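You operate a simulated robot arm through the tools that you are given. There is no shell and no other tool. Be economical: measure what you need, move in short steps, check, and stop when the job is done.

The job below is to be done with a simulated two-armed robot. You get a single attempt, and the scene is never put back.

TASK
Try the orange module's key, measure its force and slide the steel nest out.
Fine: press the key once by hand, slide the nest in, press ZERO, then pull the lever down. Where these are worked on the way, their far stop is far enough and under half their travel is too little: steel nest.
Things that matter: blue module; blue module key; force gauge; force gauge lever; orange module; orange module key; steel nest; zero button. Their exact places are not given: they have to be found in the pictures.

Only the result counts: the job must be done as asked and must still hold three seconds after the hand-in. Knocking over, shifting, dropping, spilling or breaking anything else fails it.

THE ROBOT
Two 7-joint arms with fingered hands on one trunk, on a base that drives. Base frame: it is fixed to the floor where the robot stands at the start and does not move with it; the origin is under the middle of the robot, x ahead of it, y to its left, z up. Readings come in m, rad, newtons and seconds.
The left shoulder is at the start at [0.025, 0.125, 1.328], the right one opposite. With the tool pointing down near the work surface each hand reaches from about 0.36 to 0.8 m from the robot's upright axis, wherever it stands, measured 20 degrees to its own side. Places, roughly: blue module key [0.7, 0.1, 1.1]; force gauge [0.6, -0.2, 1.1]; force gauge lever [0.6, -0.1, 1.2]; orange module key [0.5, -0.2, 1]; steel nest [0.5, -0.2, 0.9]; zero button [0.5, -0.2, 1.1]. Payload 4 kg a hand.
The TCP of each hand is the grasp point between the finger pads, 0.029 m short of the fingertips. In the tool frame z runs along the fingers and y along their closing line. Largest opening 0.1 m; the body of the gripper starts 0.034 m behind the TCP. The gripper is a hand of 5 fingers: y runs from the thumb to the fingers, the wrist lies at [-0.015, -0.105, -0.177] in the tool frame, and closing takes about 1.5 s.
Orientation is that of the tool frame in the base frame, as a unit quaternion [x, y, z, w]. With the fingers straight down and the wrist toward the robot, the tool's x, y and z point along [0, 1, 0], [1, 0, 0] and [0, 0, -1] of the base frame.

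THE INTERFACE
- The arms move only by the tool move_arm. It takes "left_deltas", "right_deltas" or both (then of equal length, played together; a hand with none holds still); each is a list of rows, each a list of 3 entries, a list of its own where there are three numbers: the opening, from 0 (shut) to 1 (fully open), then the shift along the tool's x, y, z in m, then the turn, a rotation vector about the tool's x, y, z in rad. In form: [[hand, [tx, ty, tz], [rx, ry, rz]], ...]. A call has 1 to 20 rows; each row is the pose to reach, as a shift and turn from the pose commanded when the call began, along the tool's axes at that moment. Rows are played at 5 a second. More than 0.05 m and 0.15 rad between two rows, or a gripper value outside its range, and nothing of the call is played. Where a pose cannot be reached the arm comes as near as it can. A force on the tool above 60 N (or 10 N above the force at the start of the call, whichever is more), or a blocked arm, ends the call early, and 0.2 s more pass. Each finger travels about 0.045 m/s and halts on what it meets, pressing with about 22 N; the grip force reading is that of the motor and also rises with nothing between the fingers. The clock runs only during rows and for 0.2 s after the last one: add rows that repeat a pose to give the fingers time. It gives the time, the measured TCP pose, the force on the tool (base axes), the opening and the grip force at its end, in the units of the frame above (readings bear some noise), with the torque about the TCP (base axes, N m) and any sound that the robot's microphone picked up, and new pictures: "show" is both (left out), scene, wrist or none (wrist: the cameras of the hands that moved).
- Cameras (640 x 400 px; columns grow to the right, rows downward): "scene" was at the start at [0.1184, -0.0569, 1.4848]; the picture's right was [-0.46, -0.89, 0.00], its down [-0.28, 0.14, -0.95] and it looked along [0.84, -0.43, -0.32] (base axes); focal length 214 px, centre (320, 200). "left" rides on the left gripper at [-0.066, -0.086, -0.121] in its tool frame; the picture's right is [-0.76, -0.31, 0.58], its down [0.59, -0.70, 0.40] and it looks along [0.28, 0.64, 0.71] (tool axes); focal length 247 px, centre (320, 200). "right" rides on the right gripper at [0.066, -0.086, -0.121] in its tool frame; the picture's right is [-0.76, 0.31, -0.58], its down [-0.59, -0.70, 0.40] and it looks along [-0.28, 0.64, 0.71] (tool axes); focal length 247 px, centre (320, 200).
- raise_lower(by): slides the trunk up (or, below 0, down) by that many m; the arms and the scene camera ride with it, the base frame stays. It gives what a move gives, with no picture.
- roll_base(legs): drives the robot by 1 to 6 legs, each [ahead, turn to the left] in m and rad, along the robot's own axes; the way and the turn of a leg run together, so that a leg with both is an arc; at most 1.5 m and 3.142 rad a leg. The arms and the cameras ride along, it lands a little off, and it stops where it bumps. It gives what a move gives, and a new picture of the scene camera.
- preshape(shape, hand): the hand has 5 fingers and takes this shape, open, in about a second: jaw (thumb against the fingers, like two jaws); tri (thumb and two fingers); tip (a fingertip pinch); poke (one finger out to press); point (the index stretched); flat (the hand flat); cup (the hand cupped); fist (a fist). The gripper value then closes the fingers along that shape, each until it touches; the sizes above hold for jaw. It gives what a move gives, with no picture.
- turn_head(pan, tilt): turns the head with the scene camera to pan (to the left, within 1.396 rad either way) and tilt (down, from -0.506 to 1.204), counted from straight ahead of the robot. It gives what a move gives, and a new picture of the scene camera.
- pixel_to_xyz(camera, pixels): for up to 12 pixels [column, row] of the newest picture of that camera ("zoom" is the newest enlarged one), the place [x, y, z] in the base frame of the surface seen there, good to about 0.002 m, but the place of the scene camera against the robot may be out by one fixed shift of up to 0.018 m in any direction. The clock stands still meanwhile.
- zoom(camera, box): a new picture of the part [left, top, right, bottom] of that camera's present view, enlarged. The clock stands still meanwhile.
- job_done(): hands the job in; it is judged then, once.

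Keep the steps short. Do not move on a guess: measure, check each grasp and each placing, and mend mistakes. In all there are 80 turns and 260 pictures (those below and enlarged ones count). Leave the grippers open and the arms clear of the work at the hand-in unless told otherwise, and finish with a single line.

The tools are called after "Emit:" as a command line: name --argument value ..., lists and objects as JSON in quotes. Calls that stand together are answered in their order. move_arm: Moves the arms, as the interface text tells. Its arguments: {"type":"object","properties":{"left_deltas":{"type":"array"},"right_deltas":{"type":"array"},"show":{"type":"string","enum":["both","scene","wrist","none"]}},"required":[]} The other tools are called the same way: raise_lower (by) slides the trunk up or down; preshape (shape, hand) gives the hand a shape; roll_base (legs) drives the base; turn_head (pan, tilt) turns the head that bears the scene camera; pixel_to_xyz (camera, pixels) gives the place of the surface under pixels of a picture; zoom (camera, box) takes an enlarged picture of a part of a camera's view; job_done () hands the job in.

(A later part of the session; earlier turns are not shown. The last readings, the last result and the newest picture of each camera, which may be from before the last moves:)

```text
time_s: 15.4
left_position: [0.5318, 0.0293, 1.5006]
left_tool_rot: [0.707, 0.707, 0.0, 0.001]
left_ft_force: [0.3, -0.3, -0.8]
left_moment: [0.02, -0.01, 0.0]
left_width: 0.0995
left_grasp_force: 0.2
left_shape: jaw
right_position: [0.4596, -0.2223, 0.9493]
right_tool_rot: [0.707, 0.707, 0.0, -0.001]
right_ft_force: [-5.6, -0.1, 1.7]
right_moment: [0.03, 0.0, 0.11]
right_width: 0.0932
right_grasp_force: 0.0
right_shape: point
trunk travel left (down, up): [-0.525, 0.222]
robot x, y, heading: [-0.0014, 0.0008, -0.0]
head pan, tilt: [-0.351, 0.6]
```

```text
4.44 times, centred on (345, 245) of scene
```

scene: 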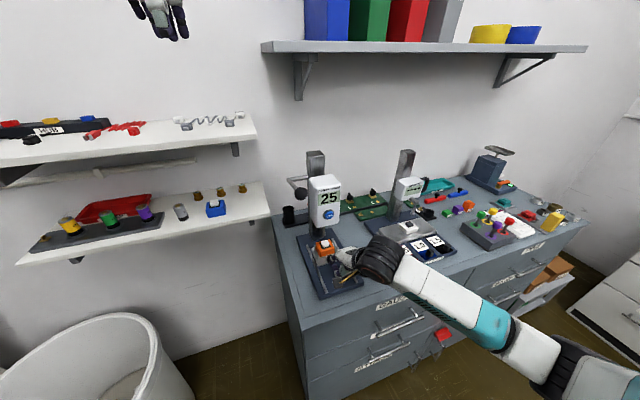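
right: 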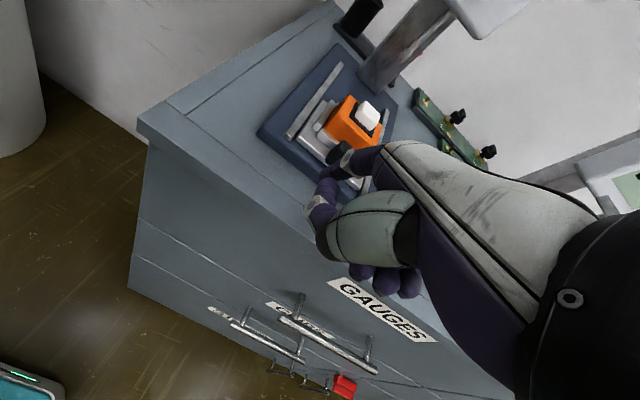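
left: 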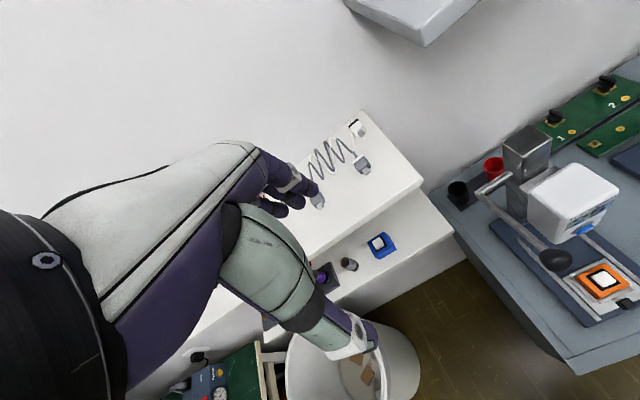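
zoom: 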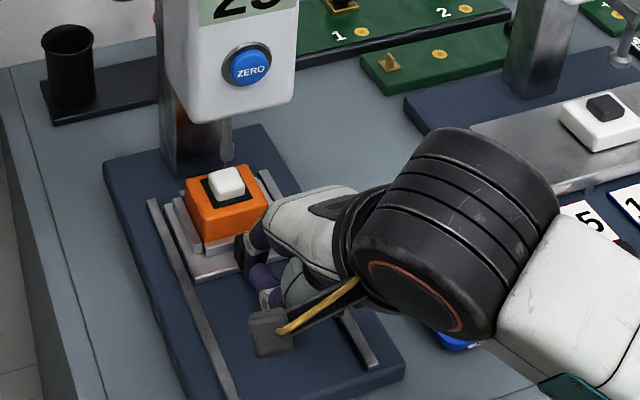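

The nest has not moved further, so it is at its far stop. I'll back off, rise to ZERO height and stop about 2 cm short of the button.

Emit:
move_arm --right_deltas '[[0, [0, -0.02, 0], [0, 0, 0]], [0, [0, -0.05, 0], [0, 0, 0]], [0, [0, -0.055, -0.04], [0, 0, 0]], [0, [0, -0.055, -0.08], [0, 0, 0]], [0, [0, -0.055, -0.12], [0, 0, 0]], [0, [0, -0.05, -0.16], [0, 0, 0]], [0, [0, -0.025, -0.16], [0, 0, 0]], [0, [0, -0.018, -0.16], [0, 0, 0]], [0, [0, -0.018, -0.16], [0, 0, 0]]]' --show "both"

Emit:
zoom --camera "left" --box '[540, 200, 640, 300]'

Emit:
zoom --camera "scene" --box '[290, 170, 390, 260]'

```text
time_s: 17.4
left_position: [0.5327, 0.0287, 1.5015]
left_tool_rot: [0.707, 0.707, 0.0, 0.0]
left_ft_force: [0.2, -0.3, -0.3]
left_moment: [-0.02, 0.01, 0.0]
left_width: 0.0998
left_grasp_force: 0.1
left_shape: jaw
right_position: [0.4405, -0.2228, 1.1112]
right_tool_rot: [0.707, 0.707, 0.001, 0.0]
right_ft_force: [0.1, 0.7, 0.1]
right_moment: [0.01, 0.0, -0.02]
right_width: 0.0929
right_grasp_force: 0.2
right_shape: point
trunk travel left (down, up): [-0.525, 0.222]
robot x, y, heading: [0.0029, 0.0011, 0.0]
head pan, tilt: [-0.351, 0.6]
```

scene: 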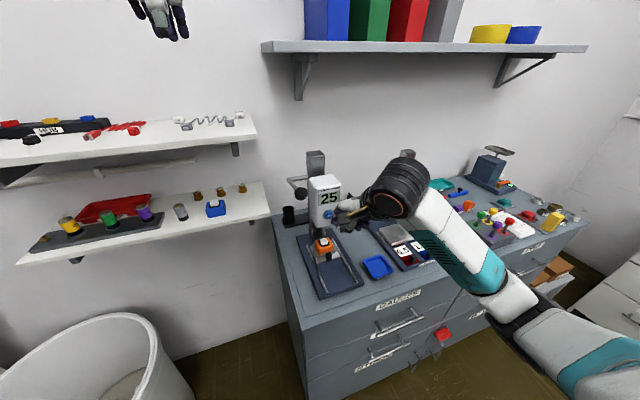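
right: 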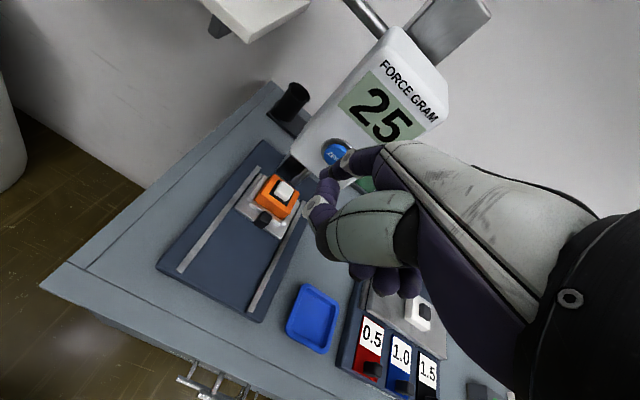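

```text
4.00 times, centred on (590, 250) of left
```

zoom: 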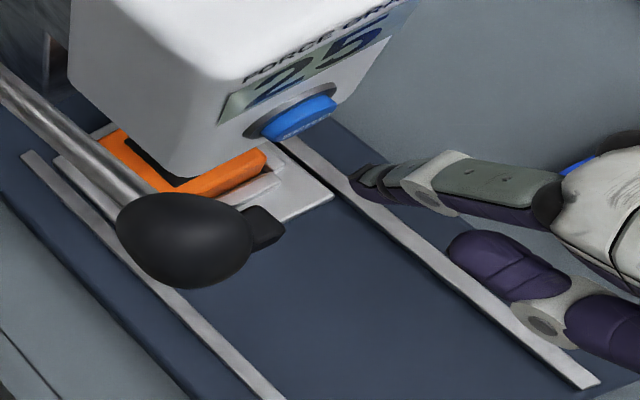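

```text
4.44 times, centred on (340, 215) of scene
```

zoom: 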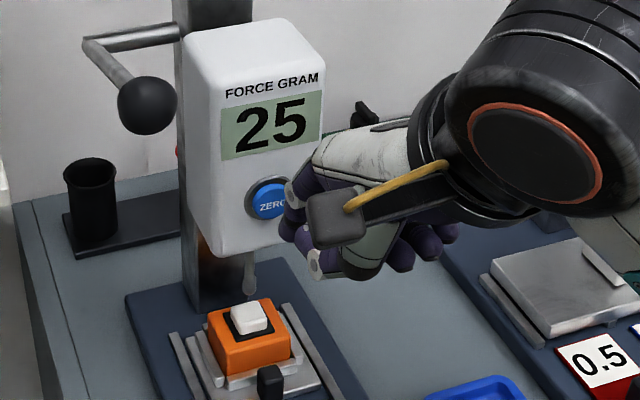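

I'll measure the button and tip in the left zoom.

Emit:
zoom --camera "left" --box '[570, 210, 630, 270]'

Emit:
pixel_to_xyz --camera "zoom" --pixels '[[230, 85], [180, 105], [285, 65], [300, 185], [320, 190], [295, 195], [230, 75], [330, 215]]'

Emit:
pixel_to_xyz --camera "right" --pixels '[[335, 152], [326, 152], [344, 150], [335, 143], [335, 163], [333, 170]]'

```text
6.67 times, centred on (600, 240) of left
```

zoom: 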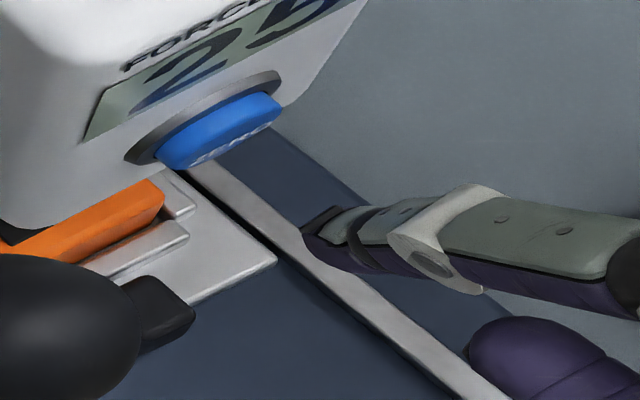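

```text
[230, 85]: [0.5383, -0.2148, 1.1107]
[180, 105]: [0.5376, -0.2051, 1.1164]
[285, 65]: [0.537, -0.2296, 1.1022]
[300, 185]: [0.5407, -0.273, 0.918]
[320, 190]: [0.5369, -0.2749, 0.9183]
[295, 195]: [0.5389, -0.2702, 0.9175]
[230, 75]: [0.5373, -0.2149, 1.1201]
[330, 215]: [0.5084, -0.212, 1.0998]
```

```text
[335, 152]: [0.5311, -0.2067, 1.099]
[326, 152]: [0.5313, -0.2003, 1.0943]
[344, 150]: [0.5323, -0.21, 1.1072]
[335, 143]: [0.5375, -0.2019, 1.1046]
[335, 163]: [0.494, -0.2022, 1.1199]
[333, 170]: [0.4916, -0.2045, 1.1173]
```

The tip is at (0.508,-0.212,1.10) and the button face at x 0.531, y≈-0.21, z 1.10. They are aligned, so I'll push in slowly.

Emit:
move_arm --right_deltas '[[0, [0, 0.01, 0], [0, 0, 0]], [0, [0, 0.018, 0], [0, 0, 0]], [0, [0, 0.021, 0], [0, 0, 0]], [0, [0, 0.023, 0], [0, 0, 0]], [0, [0, 0.025, 0], [0, 0, 0]], [0, [0, 0.025, 0], [0, 0, 0]]]' --show "none"

Emit:
zoom --camera "left" --box '[560, 200, 640, 280]'

Emit:
zoom --camera "scene" --box '[300, 170, 370, 230]'

```text
time_s: 18.8
left_position: [0.5331, 0.0302, 1.5017]
left_tool_rot: [0.707, 0.707, 0.0, -0.001]
left_ft_force: [0.4, -0.3, 0.1]
left_moment: [-0.02, 0.01, -0.02]
left_width: 0.0997
left_grasp_force: 0.1
left_shape: jaw
right_position: [0.4669, -0.2215, 1.1105]
right_tool_rot: [0.707, 0.707, 0.0, 0.001]
right_ft_force: [-1.6, -0.5, 0.1]
right_moment: [-0.02, 0.01, 0.03]
right_width: 0.0931
right_grasp_force: 0.0
right_shape: point
trunk travel left (down, up): [-0.525, 0.222]
robot x, y, heading: [0.0034, 0.0013, 0.004]
head pan, tilt: [-0.351, 0.6]
heard: click
```

```text
5.00 times, centred on (600, 240) of left
```

zoom: 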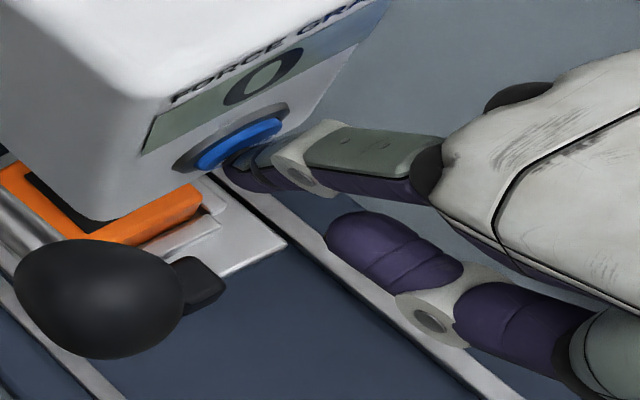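

```text
6.67 times, centred on (335, 200) of scene
```

zoom: 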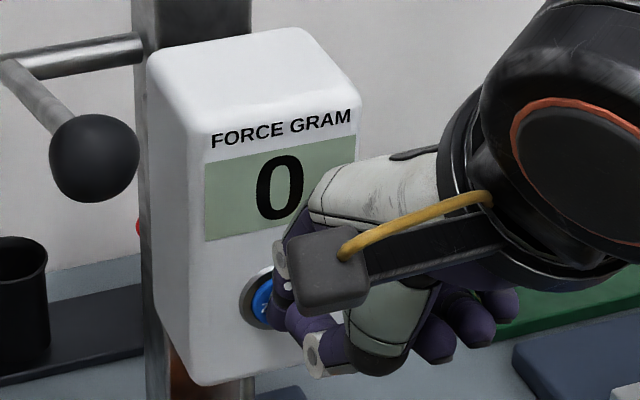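

The display reads 0 and I heard the click. I'll retract, then measure the lever.

Emit:
move_arm --right_deltas '[[0, [0, -0.02, 0], [0, 0, 0]], [0, [0, -0.06, 0], [0, 0, 0]], [0, [0, -0.06, -0.04], [0, 0, 0]], [0, [0, -0.06, -0.08], [0, 0, 0]], [0, [0, -0.06, -0.12], [0, 0, 0]], [0, [0, -0.06, -0.16], [0, 0, 0]], [0, [0, -0.06, -0.16], [0, 0, 0]]]' --show "wrist"

Emit:
zoom --camera "left" --box '[440, 130, 600, 290]'

Emit:
pixel_to_xyz --camera "zoom" --pixels '[[460, 318], [430, 310], [490, 320], [440, 295], [380, 270], [330, 230], [280, 190], [205, 155], [215, 140], [260, 115], [300, 130], [200, 150]]'

```text
time_s: 20.4
left_position: [0.5327, 0.0289, 1.4999]
left_tool_rot: [0.707, 0.707, 0.0, 0.0]
left_ft_force: [0.0, -0.3, 0.6]
left_moment: [-0.02, -0.02, 0.0]
left_width: 0.0999
left_grasp_force: 0.1
left_shape: jaw
right_position: [0.4094, -0.2212, 1.2692]
right_tool_rot: [0.707, 0.707, 0.0, 0.0]
right_ft_force: [0.9, 0.3, 0.6]
right_moment: [0.04, 0.03, 0.02]
right_width: 0.0931
right_grasp_force: 0.1
right_shape: point
trunk travel left (down, up): [-0.525, 0.222]
robot x, y, heading: [0.0038, 0.0009, 0.0]
head pan, tilt: [-0.351, 0.6]
```

right: 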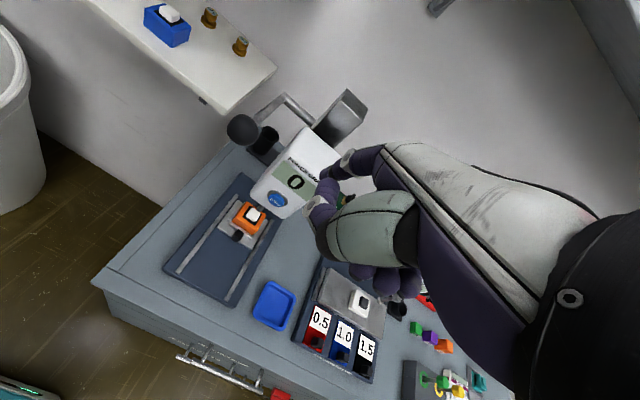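

```text
2.50 times, centred on (520, 210) of left
```

zoom: 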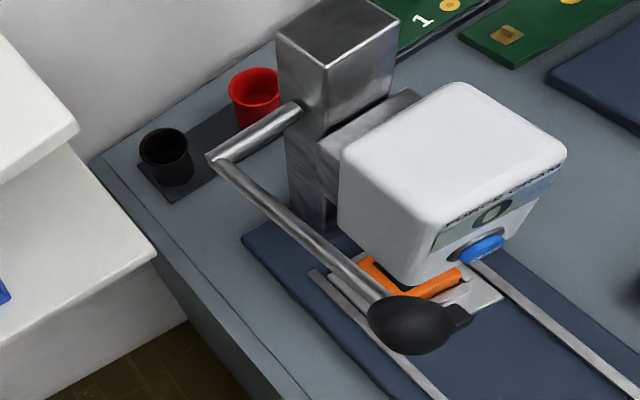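

```text
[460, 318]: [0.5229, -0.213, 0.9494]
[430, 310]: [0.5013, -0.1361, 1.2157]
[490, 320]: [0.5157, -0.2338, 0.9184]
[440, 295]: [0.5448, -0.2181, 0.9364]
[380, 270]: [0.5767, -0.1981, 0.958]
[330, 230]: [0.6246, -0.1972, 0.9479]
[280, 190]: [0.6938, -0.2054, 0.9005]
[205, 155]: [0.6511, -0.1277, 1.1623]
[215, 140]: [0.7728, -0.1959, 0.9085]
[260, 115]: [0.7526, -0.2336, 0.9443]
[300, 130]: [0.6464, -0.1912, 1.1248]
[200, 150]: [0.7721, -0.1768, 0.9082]
```

The pivot is at about (0.65,-0.13,1.16), the knob at about (0.497,-0.132,1.205), radius about 0.16. I'll place the fingertip above the knob.

Emit:
pixel_to_xyz --camera "zoom" --pixels '[[412, 325], [400, 305], [372, 320], [452, 335], [410, 350], [420, 298], [290, 215], [340, 262]]'

Emit:
move_arm --right_deltas '[[0, [0.03, 0.01, 0], [0, 0, 0]], [0, [0.06, 0.02, 0], [0, 0, 0]], [0, [0.078, 0.028, 0], [0, 0, 0]], [0, [0.078, 0.028, 0], [0, 0, 0]]]' --show "both"

Emit:
zoom --camera "left" --box '[500, 200, 620, 320]'

Emit:
zoom --camera "scene" --box '[270, 140, 370, 230]'

```text
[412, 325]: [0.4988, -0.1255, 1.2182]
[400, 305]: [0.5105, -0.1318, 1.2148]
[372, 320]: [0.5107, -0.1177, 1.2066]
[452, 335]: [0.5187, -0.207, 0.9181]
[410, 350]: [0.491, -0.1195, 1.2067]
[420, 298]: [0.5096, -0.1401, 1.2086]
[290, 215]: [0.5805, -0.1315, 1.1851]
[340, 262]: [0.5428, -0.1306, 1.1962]
```

```text
time_s: 21.4
left_position: [0.533, 0.0296, 1.5019]
left_tool_rot: [0.707, 0.707, 0.0, 0.0]
left_ft_force: [-0.4, 0.1, -0.6]
left_moment: [-0.03, -0.03, 0.01]
left_width: 0.0996
left_grasp_force: 0.1
left_shape: jaw
right_position: [0.4356, -0.1424, 1.2696]
right_tool_rot: [0.707, 0.707, 0.0, 0.0]
right_ft_force: [0.2, 0.1, -0.8]
right_moment: [0.0, 0.0, -0.05]
right_width: 0.0931
right_grasp_force: 0.0
right_shape: point
trunk travel left (down, up): [-0.525, 0.222]
robot x, y, heading: [0.0002, 0.0004, 0.002]
head pan, tilt: [-0.351, 0.6]
```

scene: 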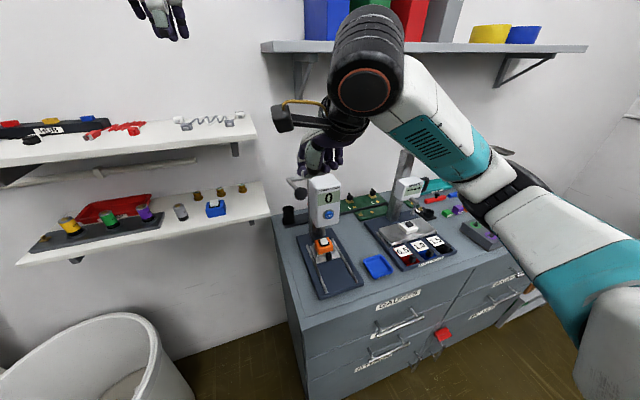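
right: 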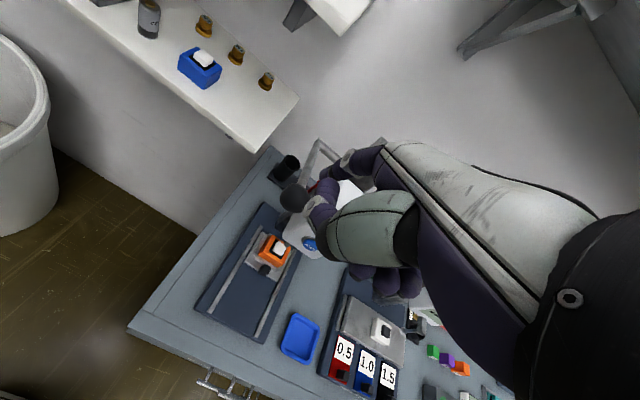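

```text
3.33 times, centred on (560, 260) of left
```

zoom: 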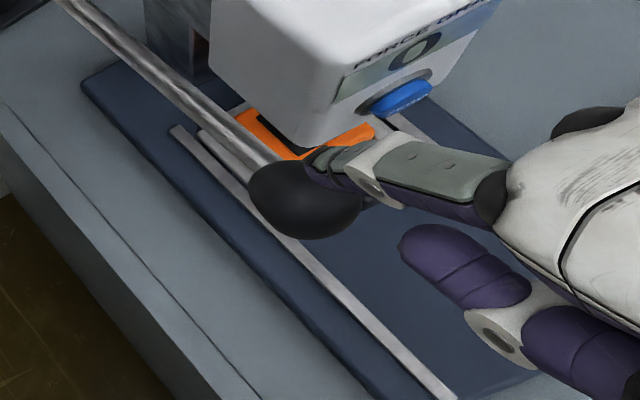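

```text
4.44 times, centred on (320, 185) of scene
```

zoom: 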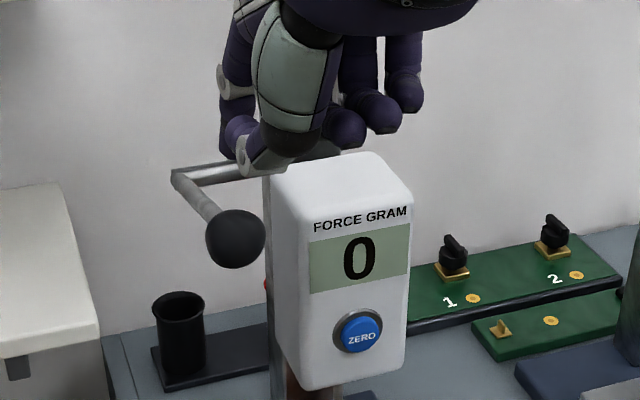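

I'll measure the tip in the left view.

Emit:
zoom --camera "left" --box '[520, 220, 600, 300]'

Emit:
pixel_to_xyz --camera "zoom" --pixels '[[330, 150], [318, 152], [340, 165], [350, 180], [260, 200], [210, 200], [300, 250], [430, 300], [230, 240]]'

```text
5.00 times, centred on (560, 260) of left
```

zoom: 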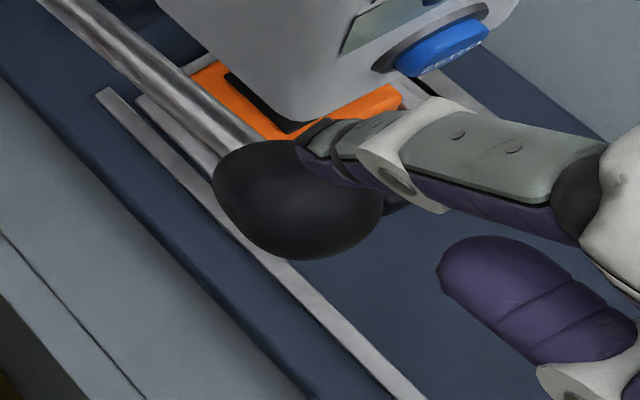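

```text
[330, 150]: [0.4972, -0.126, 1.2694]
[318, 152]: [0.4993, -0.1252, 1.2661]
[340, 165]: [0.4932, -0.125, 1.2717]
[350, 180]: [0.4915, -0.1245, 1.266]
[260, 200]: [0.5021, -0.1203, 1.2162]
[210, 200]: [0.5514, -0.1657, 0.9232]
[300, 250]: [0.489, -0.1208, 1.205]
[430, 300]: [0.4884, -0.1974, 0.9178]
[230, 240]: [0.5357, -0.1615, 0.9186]
```

The tip is above the knob. I'll press down along the arc in small rows, and look at the lever partway.

Emit:
move_arm --right_deltas '[[0, [0, 0.001, 0.015], [0, 0, 0]], [0, [0, 0.001, 0.027], [0, 0, 0]], [0, [0, 0, 0.035], [0, 0, 0]], [0, [0, -0.002, 0.044], [0, 0, 0]], [0, [0, -0.003, 0.054], [0, 0, 0]], [0, [0, -0.004, 0.064], [0, 0, 0]], [0, [0, -0.004, 0.074], [0, 0, 0]]]' --show "none"

Emit:
zoom --camera "left" --box '[500, 200, 620, 320]'

Emit:
zoom --camera "scene" --box '[270, 150, 370, 270]'

```text
time_s: 23.0
left_position: [0.5325, 0.0295, 1.5014]
left_tool_rot: [0.707, 0.707, 0.0, 0.0]
left_ft_force: [-0.5, 0.7, 0.0]
left_moment: [0.0, 0.0, -0.02]
left_width: 0.0997
left_grasp_force: 0.0
left_shape: jaw
right_position: [0.4313, -0.1447, 1.1965]
right_tool_rot: [0.707, 0.707, 0.001, 0.0]
right_ft_force: [0.3, 0.7, 1.0]
right_moment: [0.03, -0.05, 0.01]
right_width: 0.0932
right_grasp_force: 0.1
right_shape: point
trunk travel left (down, up): [-0.525, 0.222]
robot x, y, heading: [0.0023, 0.0015, 0.002]
head pan, tilt: [-0.351, 0.6]
```

```text
3.33 times, centred on (560, 260) of left
```

zoom: 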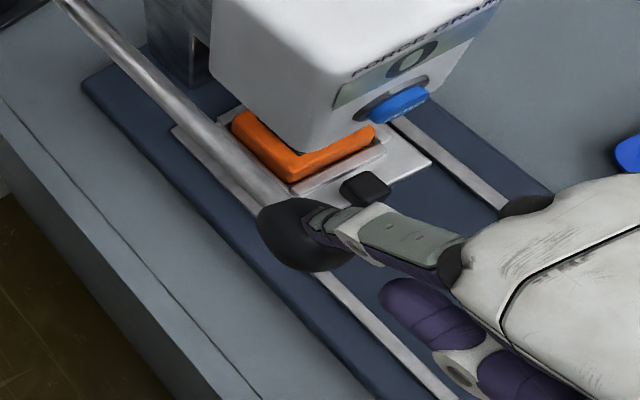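

```text
3.33 times, centred on (320, 210) of scene
```

zoom: 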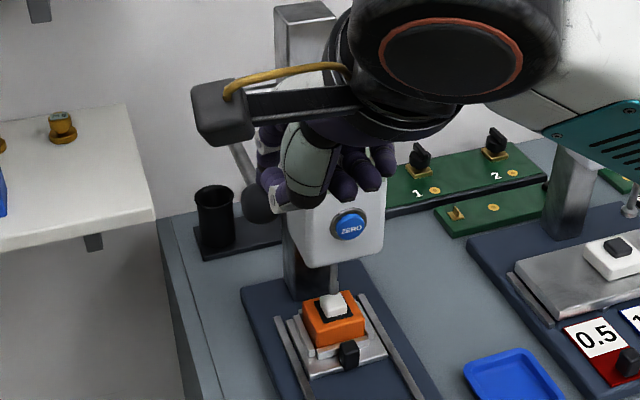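

The lever follows at about 1 N and the plunger is dropping. I'll continue.

Emit:
move_arm --right_deltas '[[0, [0, 0.001, 0.01], [0, 0, 0]], [0, [0, 0.002, 0.02], [0, 0, 0]], [0, [0, 0.004, 0.03], [0, 0, 0]], [0, [0, 0.006, 0.038], [0, 0, 0]], [0, [0, 0.006, 0.038], [0, 0, 0]]]' --show "none"

Emit:
zoom --camera "left" --box '[500, 200, 620, 320]'

Emit:
zoom --camera "scene" --box '[270, 170, 370, 270]'

```text
time_s: 24.2
left_position: [0.5309, 0.0292, 1.5001]
left_tool_rot: [0.707, 0.707, 0.0, 0.0]
left_ft_force: [0.3, 0.8, -0.4]
left_moment: [0.0, 0.0, -0.02]
left_width: 0.0999
left_grasp_force: 0.0
left_shape: jaw
right_position: [0.4369, -0.145, 1.1604]
right_tool_rot: [0.707, 0.708, 0.0, 0.0]
right_ft_force: [-0.3, -0.6, 0.7]
right_moment: [0.01, -0.03, -0.01]
right_width: 0.093
right_grasp_force: 0.1
right_shape: point
trunk travel left (down, up): [-0.525, 0.222]
robot x, y, heading: [-0.0001, -0.0003, -0.002]
head pan, tilt: [-0.351, 0.6]
```

```text
3.33 times, centred on (560, 260) of left
```

zoom: 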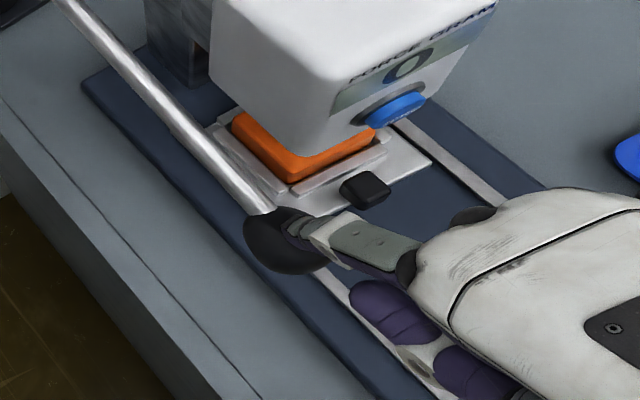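

```text
4.00 times, centred on (320, 220) of scene
```

zoom: 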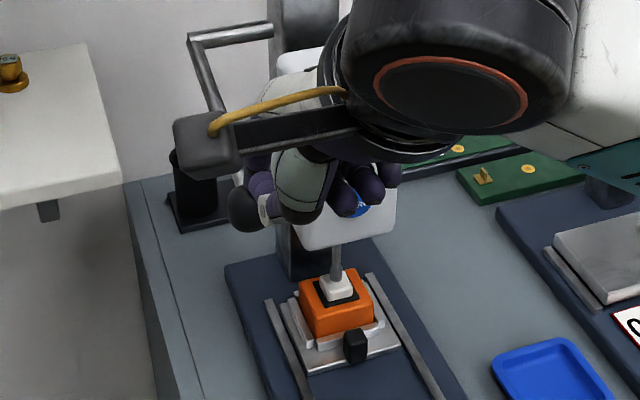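

The plunger is nearly on the key and the hand is clear of the head. I'll continue down in smaller rows.

Emit:
move_arm --right_deltas '[[0, [0, 0.002, 0.007], [0, 0, 0]], [0, [0, 0.004, 0.014], [0, 0, 0]], [0, [0, 0.007, 0.021], [0, 0, 0]], [0, [0, 0.01, 0.028], [0, 0, 0]], [0, [0, 0.01, 0.028], [0, 0, 0]]]' --show "none"

Emit:
zoom --camera "left" --box '[500, 200, 620, 320]'

Emit:
zoom --camera "scene" --box '[270, 170, 370, 270]'

```text
time_s: 25.4
left_position: [0.5304, 0.0302, 1.5023]
left_tool_rot: [0.707, 0.707, 0.0, 0.0]
left_ft_force: [-0.3, -0.1, -0.2]
left_moment: [-0.04, 0.0, 0.0]
left_width: 0.1
left_grasp_force: 0.1
left_shape: jaw
right_position: [0.4455, -0.143, 1.1331]
right_tool_rot: [0.707, 0.708, 0.002, 0.002]
right_ft_force: [-7.5, -1.4, 17.2]
right_moment: [0.19, -0.91, 0.07]
right_width: 0.093
right_grasp_force: 0.1
right_shape: point
trunk travel left (down, up): [-0.525, 0.222]
robot x, y, heading: [-0.001, -0.0025, 0.001]
head pan, tilt: [-0.351, 0.6]
heard: click
```

```text
3.33 times, centred on (560, 260) of left
```

zoom: 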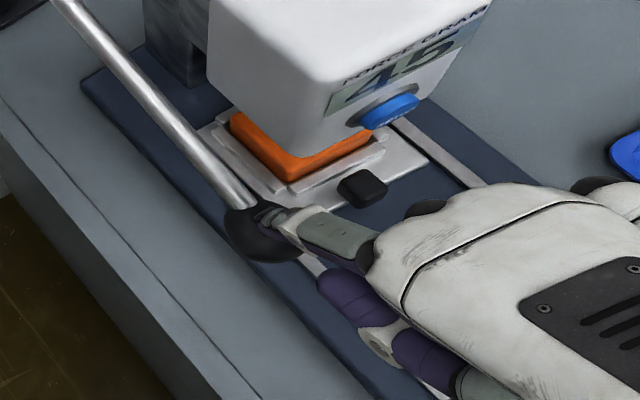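

```text
4.00 times, centred on (320, 220) of scene
```

zoom: 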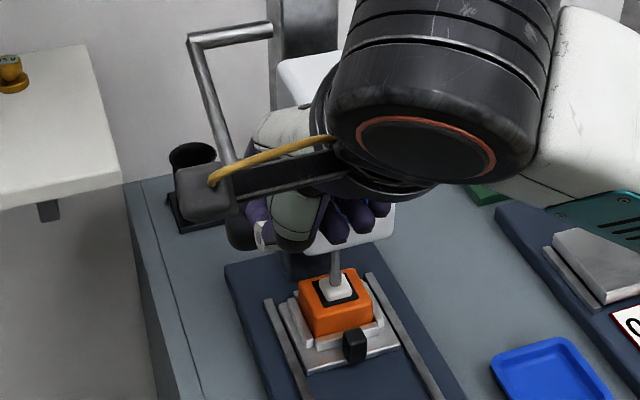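

I heard a click, the display reads 45 and the force is 17 N, so the lever is at its stop. I'll lift off by reversing the arc.

Emit:
move_arm --right_deltas '[[0, [0, -0.001, -0.005], [0, 0, 0]], [0, [0, -0.004, -0.015], [0, 0, 0]], [0, [0, -0.009, -0.03], [0, 0, 0]], [0, [0, -0.014, -0.05], [0, 0, 0]], [0, [0, -0.016, -0.08], [0, 0, 0]], [0, [0, -0.016, -0.115], [0, 0, 0]], [0, [0, -0.016, -0.15], [0, 0, 0]], [0, [0, -0.016, -0.15], [0, 0, 0]]]' --show "none"

Emit:
zoom --camera "left" --box '[460, 140, 620, 300]'

Emit:
zoom --camera "scene" --box '[270, 150, 370, 270]'

```text
time_s: 27.2
left_position: [0.5342, 0.0288, 1.5001]
left_tool_rot: [0.707, 0.707, 0.0, 0.0]
left_ft_force: [0.4, -0.3, 0.7]
left_moment: [-0.02, -0.01, -0.01]
left_width: 0.1001
left_grasp_force: 0.2
left_shape: jaw
right_position: [0.4307, -0.1448, 1.2809]
right_tool_rot: [0.707, 0.707, -0.001, -0.001]
right_ft_force: [-0.3, 0.3, -0.1]
right_moment: [-0.01, 0.01, 0.0]
right_width: 0.0001
right_grasp_force: 0.1
right_shape: point
trunk travel left (down, up): [-0.525, 0.222]
robot x, y, heading: [0.0006, 0.0013, 0.002]
head pan, tilt: [-0.351, 0.6]
```

```text
2.50 times, centred on (540, 220) of left
```

zoom: 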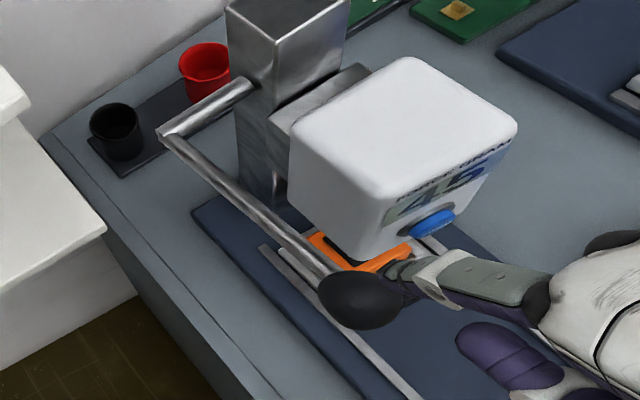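

```text
3.33 times, centred on (320, 210) of scene
```

zoom: 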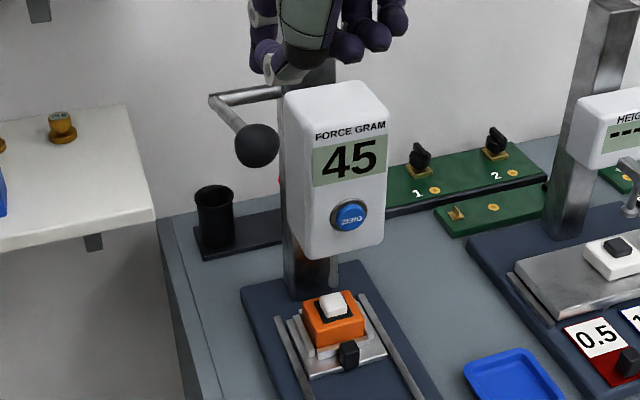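

The lever sprang back up and the display holds 45. Next the nest must come out. The knob is at x≈0.517–0.530, and I plan to hook the fingertip behind it. First I'll move away and see whether opening value 1 in this shape lifts the thumb away from the index.

Emit:
move_arm --right_deltas '[[0.5, [0, -0.03, 0], [0, 0, 0]], [1, [-0.03, -0.055, 0], [0, 0, 0]], [1, [-0.07, -0.055, 0], [0, 0, 0]], [1, [-0.078, -0.055, 0], [0, 0, 0]], [1, [-0.078, -0.055, 0], [0, 0, 0]], [1, [-0.078, -0.055, 0], [0, 0, 0]]]' --show "both"

Emit:
zoom --camera "left" --box '[540, 210, 640, 330]'

Emit:
zoom --camera "right" --box '[280, 120, 440, 300]'

```text
time_s: 28.6
left_position: [0.533, 0.0292, 1.5013]
left_tool_rot: [0.707, 0.707, 0.0, 0.0]
left_ft_force: [1.1, -0.3, 0.3]
left_moment: [0.04, -0.02, 0.04]
left_width: 0.0996
left_grasp_force: 0.1
left_shape: jaw
right_position: [0.3776, -0.2231, 1.2787]
right_tool_rot: [0.707, 0.707, 0.0, 0.0]
right_ft_force: [0.5, 0.0, 0.9]
right_moment: [-0.02, 0.0, 0.01]
right_width: 0.0001
right_grasp_force: 0.1
right_shape: point
trunk travel left (down, up): [-0.525, 0.222]
robot x, y, heading: [0.0034, 0.0001, -0.001]
head pan, tilt: [-0.351, 0.6]
```

scene: 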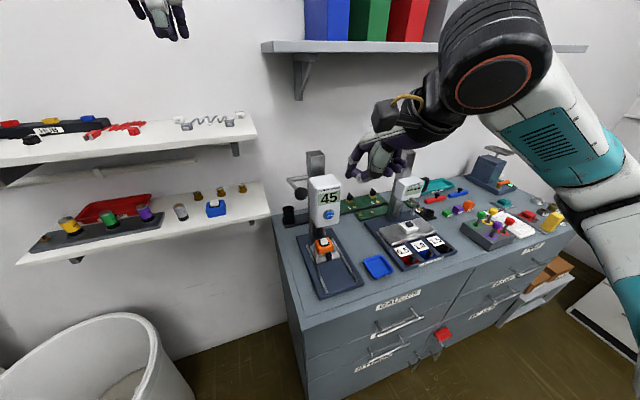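
right: 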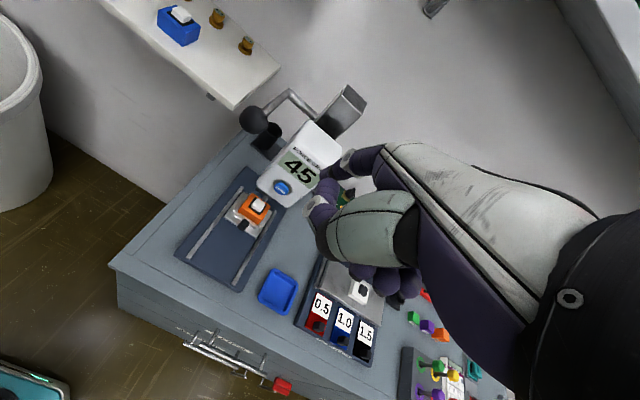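

```text
3.33 times, centred on (590, 270) of left
```

zoom: 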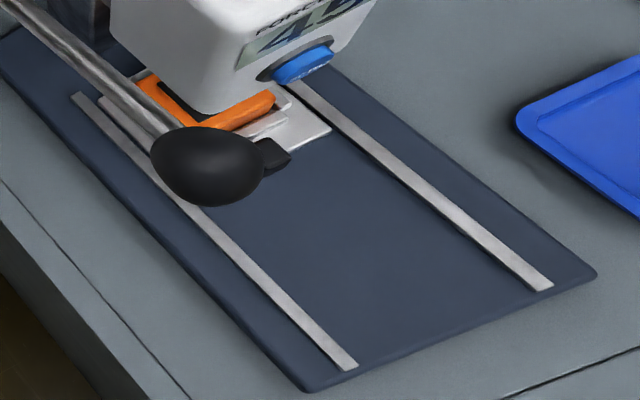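

```text
2.22 times, centred on (360, 210) of right
```

zoom: 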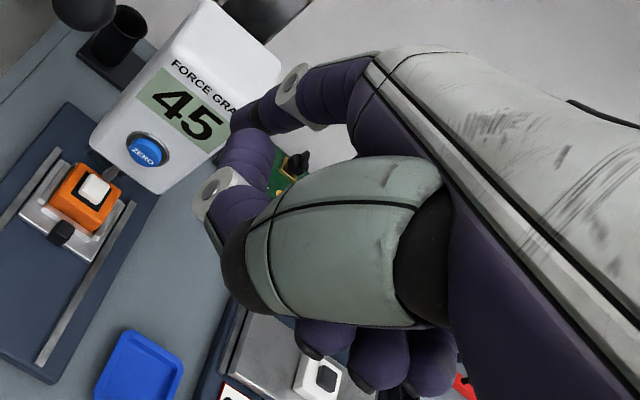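

The opening value does not move the thumb. I'll measure the thumb's underside against the index tip from the scene camera.

Emit:
zoom --camera "scene" --box '[330, 130, 410, 190]'

Emit:
pixel_to_xyz --camera "zoom" --pixels '[[160, 340], [180, 320], [220, 320], [230, 335], [250, 345], [200, 315], [270, 335], [155, 350], [210, 335], [190, 250]]'

```text
6.67 times, centred on (370, 160) of scene
```

zoom: 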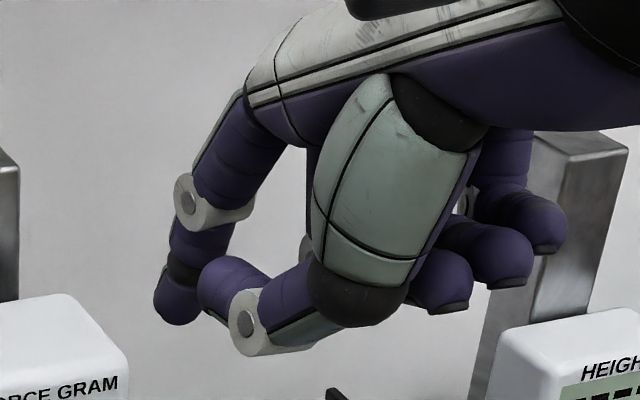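

```text
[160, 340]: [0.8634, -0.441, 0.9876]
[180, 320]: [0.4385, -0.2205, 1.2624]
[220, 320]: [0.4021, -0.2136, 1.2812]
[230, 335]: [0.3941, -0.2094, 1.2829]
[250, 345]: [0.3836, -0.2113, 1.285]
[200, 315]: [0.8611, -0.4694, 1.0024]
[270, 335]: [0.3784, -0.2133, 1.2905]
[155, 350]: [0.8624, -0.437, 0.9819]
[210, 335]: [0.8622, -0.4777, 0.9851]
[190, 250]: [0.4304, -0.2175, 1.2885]
```

The thumb's underside is 18 mm above the index tip, so a hook at z≈0.938 clears the knob. I'll measure the knob and gap now.

Emit:
zoom --camera "right" --box '[220, 180, 290, 250]'

Emit:
pixel_to_xyz --camera "zoom" --pixels '[[305, 245], [290, 235], [320, 230], [300, 225], [315, 262], [285, 265], [335, 205], [330, 215], [300, 180], [345, 170], [250, 225], [310, 215]]'

```text
5.71 times, centred on (255, 215) of right
```

zoom: 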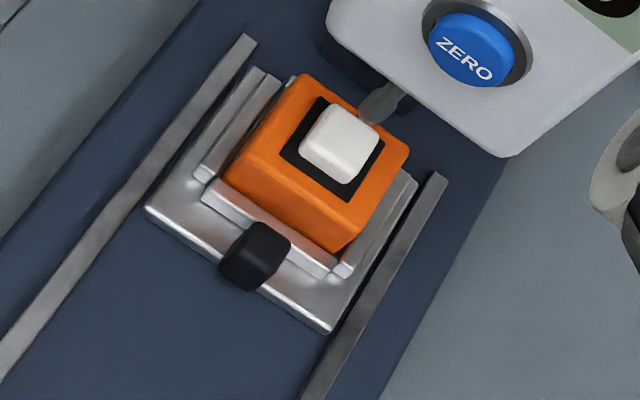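

```text
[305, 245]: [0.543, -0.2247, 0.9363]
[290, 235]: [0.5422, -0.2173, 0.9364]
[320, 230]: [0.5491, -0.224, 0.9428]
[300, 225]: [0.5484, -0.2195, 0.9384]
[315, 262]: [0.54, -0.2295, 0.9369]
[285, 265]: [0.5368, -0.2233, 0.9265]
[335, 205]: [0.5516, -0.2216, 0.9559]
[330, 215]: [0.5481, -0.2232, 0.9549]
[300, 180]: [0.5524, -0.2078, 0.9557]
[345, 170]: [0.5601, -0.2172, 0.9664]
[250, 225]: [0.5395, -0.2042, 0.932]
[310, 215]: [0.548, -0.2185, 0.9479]
```

The gap is x 0.530–0.548 and the front wall top is 0.936. I'll descend in front of the head, then go forward below it over the knob, with the tip bottom at about 0.962.

Emit:
move_arm --right_deltas '[[0, [0, 0.02, 0.04], [0, 0, 0]], [0, [0, 0.02, 0.085], [0, 0, 0]], [0, [0, 0.02, 0.13], [0, 0, 0]], [0, [0, 0.02, 0.175], [0, 0, 0]], [0, [0, 0.02, 0.22], [0, 0, 0]], [0, [0, 0.02, 0.265], [0, 0, 0]], [0, [0, 0.02, 0.299], [0, 0, 0]], [0, [0, 0.05, 0.299], [0, 0, 0]], [0, [0, 0.07, 0.299], [0, 0, 0]], [0, [0, 0.07, 0.299], [0, 0, 0]]]' --show "none"

Emit:
zoom --camera "scene" --box '[290, 200, 370, 270]'

Emit:
zoom --camera "right" --box '[260, 100, 400, 230]'

```text
time_s: 30.8
left_position: [0.5336, 0.0287, 1.5011]
left_tool_rot: [0.707, 0.707, 0.0, 0.0]
left_ft_force: [0.5, 0.5, 0.0]
left_moment: [-0.01, -0.04, 0.04]
left_width: 0.0998
left_grasp_force: 0.1
left_shape: jaw
right_position: [0.446, -0.2208, 0.9835]
right_tool_rot: [0.707, 0.707, 0.0, 0.001]
right_ft_force: [0.1, 0.5, 0.4]
right_moment: [-0.04, 0.0, 0.04]
right_width: 0.0
right_grasp_force: 0.0
right_shape: point
trunk travel left (down, up): [-0.525, 0.222]
robot x, y, heading: [-0.0004, -0.0011, 0.0]
head pan, tilt: [-0.351, 0.6]
```

```text
5.71 times, centred on (330, 235) of scene
```

zoom: 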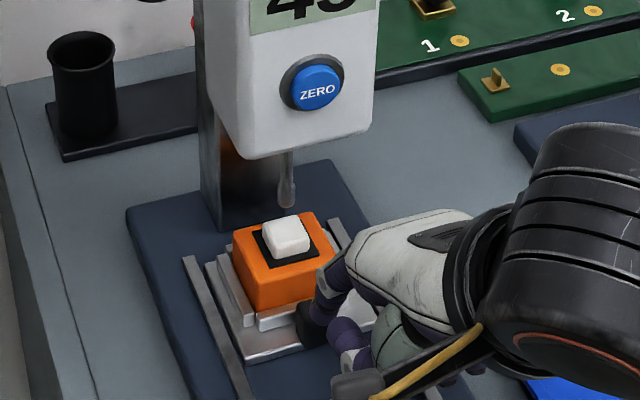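

```text
3.08 times, centred on (330, 165) of right
```

zoom: 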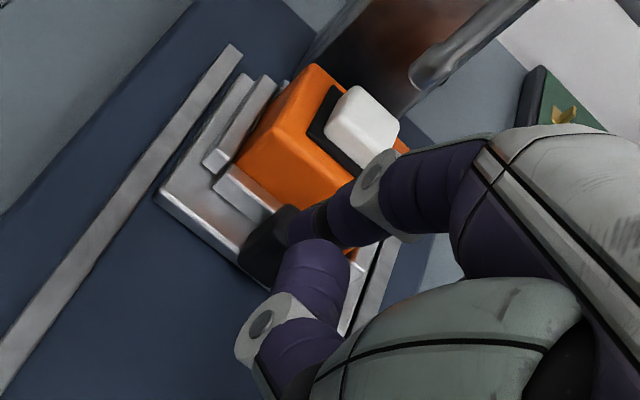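

I'll move forward 32 mm over the gap and check.

Emit:
move_arm --right_deltas '[[0, [-0.001, 0.016, 0], [0, 0, 0]], [0, [-0.001, 0.032, 0], [0, 0, 0]], [0, [-0.001, 0.032, 0], [0, 0, 0]]]' --show "wrist"

Emit:
zoom --camera "right" --box '[270, 120, 370, 220]'

Emit:
zoom --camera "scene" --box '[305, 220, 355, 260]'

```text
time_s: 31.6
left_position: [0.5338, 0.0288, 1.503]
left_tool_rot: [0.707, 0.708, 0.0, 0.0]
left_ft_force: [0.6, 0.1, 0.0]
left_moment: [0.01, 0.0, -0.01]
left_width: 0.1001
left_grasp_force: 0.0
left_shape: jaw
right_position: [0.4767, -0.2229, 0.9825]
right_tool_rot: [0.707, 0.707, 0.0, -0.001]
right_ft_force: [-0.1, -0.6, 0.7]
right_moment: [-0.01, 0.0, 0.0]
right_width: 0.0
right_grasp_force: 0.0
right_shape: point
trunk travel left (down, up): [-0.525, 0.222]
robot x, y, heading: [0.002, 0.0019, 0.003]
head pan, tilt: [-0.351, 0.6]
```

right: 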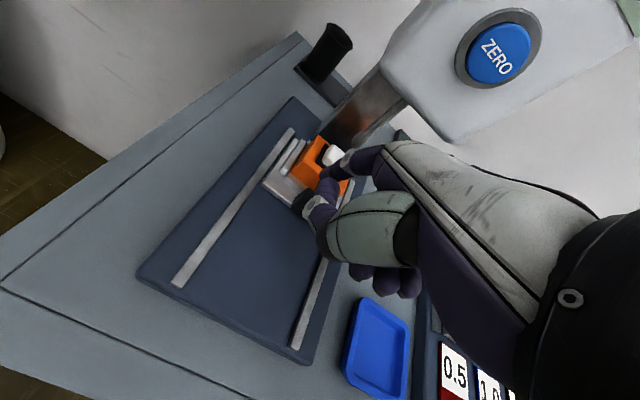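

```text
4.00 times, centred on (320, 170) of right
```

zoom: 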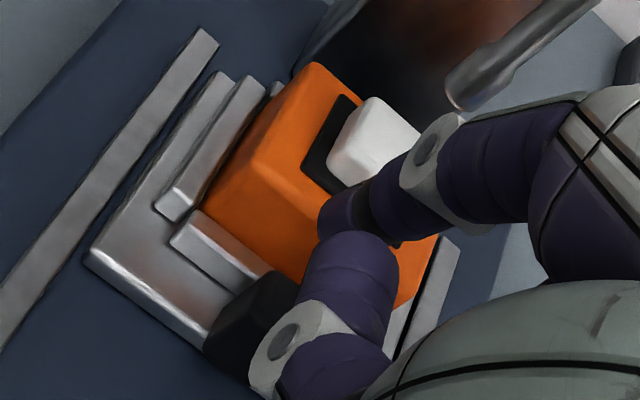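

```text
10.00 times, centred on (330, 240) of scene
```

zoom: 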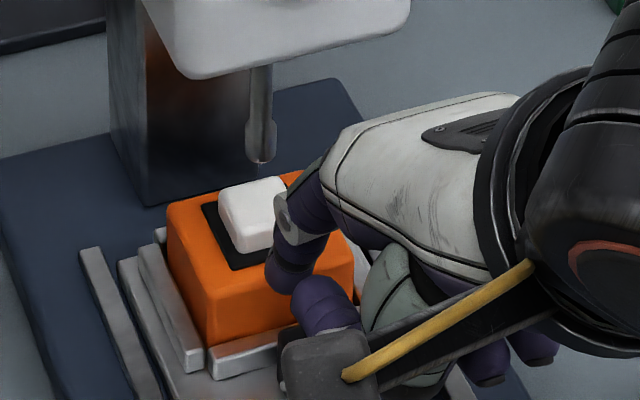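

I'll compare the tip with the module's face in this same view.

Emit:
pixel_to_xyz --camera "zoom" --pixels '[[285, 285], [275, 270], [290, 290], [305, 270], [250, 300], [230, 345], [320, 300], [330, 260], [290, 325], [240, 240]]'

Emit:
pixel_to_xyz --camera "right" --pixels '[[322, 175], [321, 180], [326, 174], [305, 200], [300, 195], [312, 178], [318, 172]]'

```text
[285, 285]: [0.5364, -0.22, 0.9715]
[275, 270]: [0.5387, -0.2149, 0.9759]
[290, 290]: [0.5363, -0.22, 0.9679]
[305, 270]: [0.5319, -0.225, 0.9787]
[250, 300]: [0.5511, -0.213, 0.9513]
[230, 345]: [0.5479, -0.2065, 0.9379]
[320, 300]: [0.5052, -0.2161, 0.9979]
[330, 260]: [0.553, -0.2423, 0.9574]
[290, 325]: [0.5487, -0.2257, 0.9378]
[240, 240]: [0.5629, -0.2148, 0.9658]
```

```text
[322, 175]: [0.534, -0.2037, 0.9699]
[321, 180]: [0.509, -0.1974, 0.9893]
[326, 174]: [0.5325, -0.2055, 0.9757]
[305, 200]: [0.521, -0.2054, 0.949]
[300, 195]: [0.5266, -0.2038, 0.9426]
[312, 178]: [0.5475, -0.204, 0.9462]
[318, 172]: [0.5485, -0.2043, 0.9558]
```

The tip spans about x 0.531–0.545, between the knob (0.530) and the module (0.548). I'll lower slowly into the gap.

Emit:
move_arm --right_deltas '[[0, [0, 0.001, 0.006], [0, 0, 0]], [0, [0, 0.001, 0.012], [0, 0, 0]], [0, [0, 0.001, 0.016], [0, 0, 0]], [0, [0, 0.001, 0.02], [0, 0, 0]], [0, [0, 0.001, 0.02], [0, 0, 0]]]' --show "none"

Emit:
zoom --camera "right" --box '[270, 120, 370, 220]'

Emit:
zoom --camera "scene" --box '[305, 220, 355, 260]'

```text
time_s: 32.8
left_position: [0.524, 0.03, 1.5046]
left_tool_rot: [0.707, 0.707, 0.003, 0.002]
left_ft_force: [0.1, -0.2, -0.6]
left_moment: [0.01, 0.02, -0.05]
left_width: 0.0998
left_grasp_force: 0.1
left_shape: jaw
right_position: [0.474, -0.2211, 0.9697]
right_tool_rot: [0.706, 0.708, 0.006, 0.005]
right_ft_force: [-25.8, -4.4, 47.5]
right_moment: [0.75, -3.26, 0.11]
right_width: 0.0
right_grasp_force: 0.0
right_shape: point
trunk travel left (down, up): [-0.525, 0.222]
robot x, y, heading: [-0.0014, 0.0005, -0.005]
head pan, tilt: [-0.351, 0.6]
```

```text
4.00 times, centred on (320, 170) of right
```

zoom: 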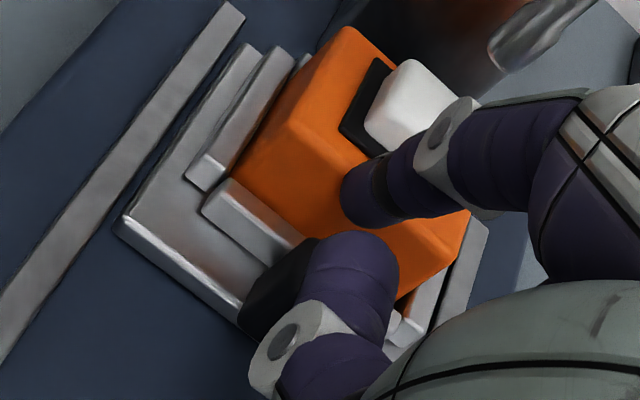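

```text
10.00 times, centred on (330, 240) of scene
```

zoom: 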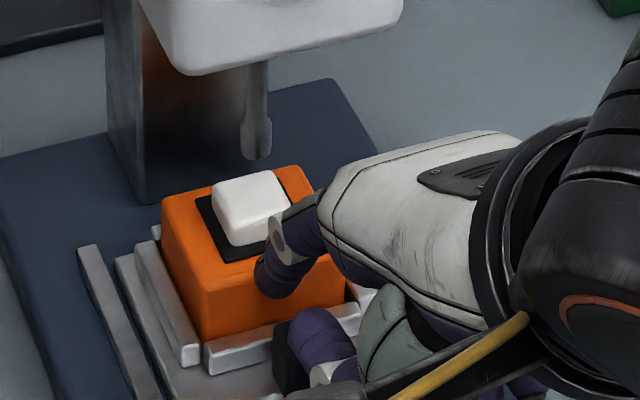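

47 N: something is touching, so I'll go straight back up.

Emit:
move_arm --right_deltas '[[0, [0, -0.001, -0.01], [0, 0, 0]], [0, [0, -0.001, -0.022], [0, 0, 0]], [0, [0, -0.001, -0.022], [0, 0, 0]]]' --show "wrist"

Emit:
zoom --camera "right" --box '[270, 120, 370, 220]'

Emit:
zoom --camera "scene" --box '[290, 200, 370, 270]'

```text
time_s: 33.6
left_position: [0.5326, 0.0292, 1.5018]
left_tool_rot: [0.707, 0.707, 0.0, -0.001]
left_ft_force: [0.6, -0.2, 0.7]
left_moment: [-0.04, -0.01, 0.0]
left_width: 0.0999
left_grasp_force: 0.1
left_shape: jaw
right_position: [0.4778, -0.2233, 0.9825]
right_tool_rot: [0.707, 0.707, -0.001, -0.002]
right_ft_force: [-0.8, -0.2, 0.0]
right_moment: [0.01, -0.01, 0.0]
right_width: 0.0001
right_grasp_force: 0.1
right_shape: point
trunk travel left (down, up): [-0.525, 0.222]
robot x, y, heading: [-0.0013, -0.002, -0.0]
head pan, tilt: [-0.351, 0.6]
```

right: 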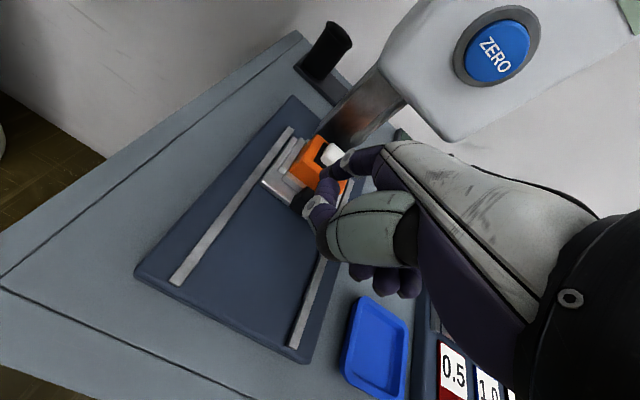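

```text
4.00 times, centred on (320, 170) of right
```

zoom: 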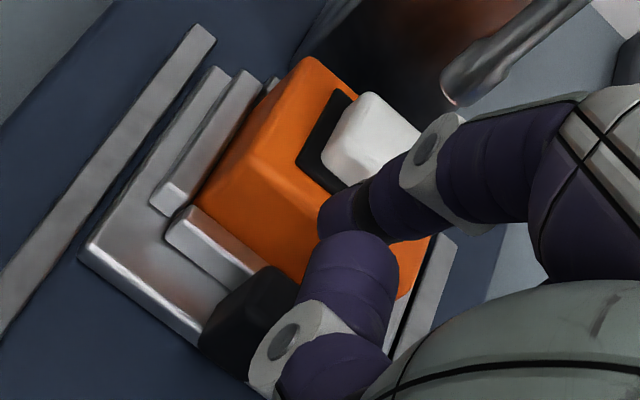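

```text
5.71 times, centred on (330, 235) of scene
```

zoom: 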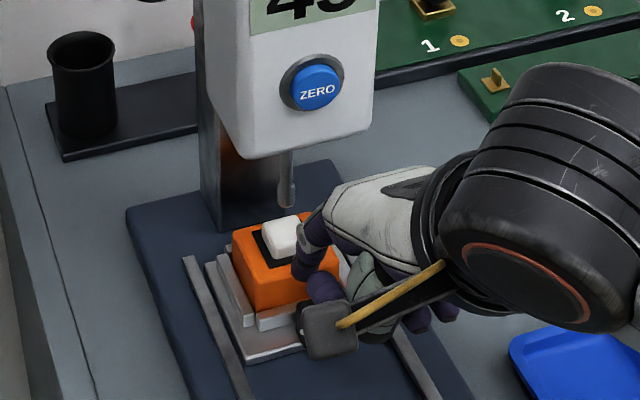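

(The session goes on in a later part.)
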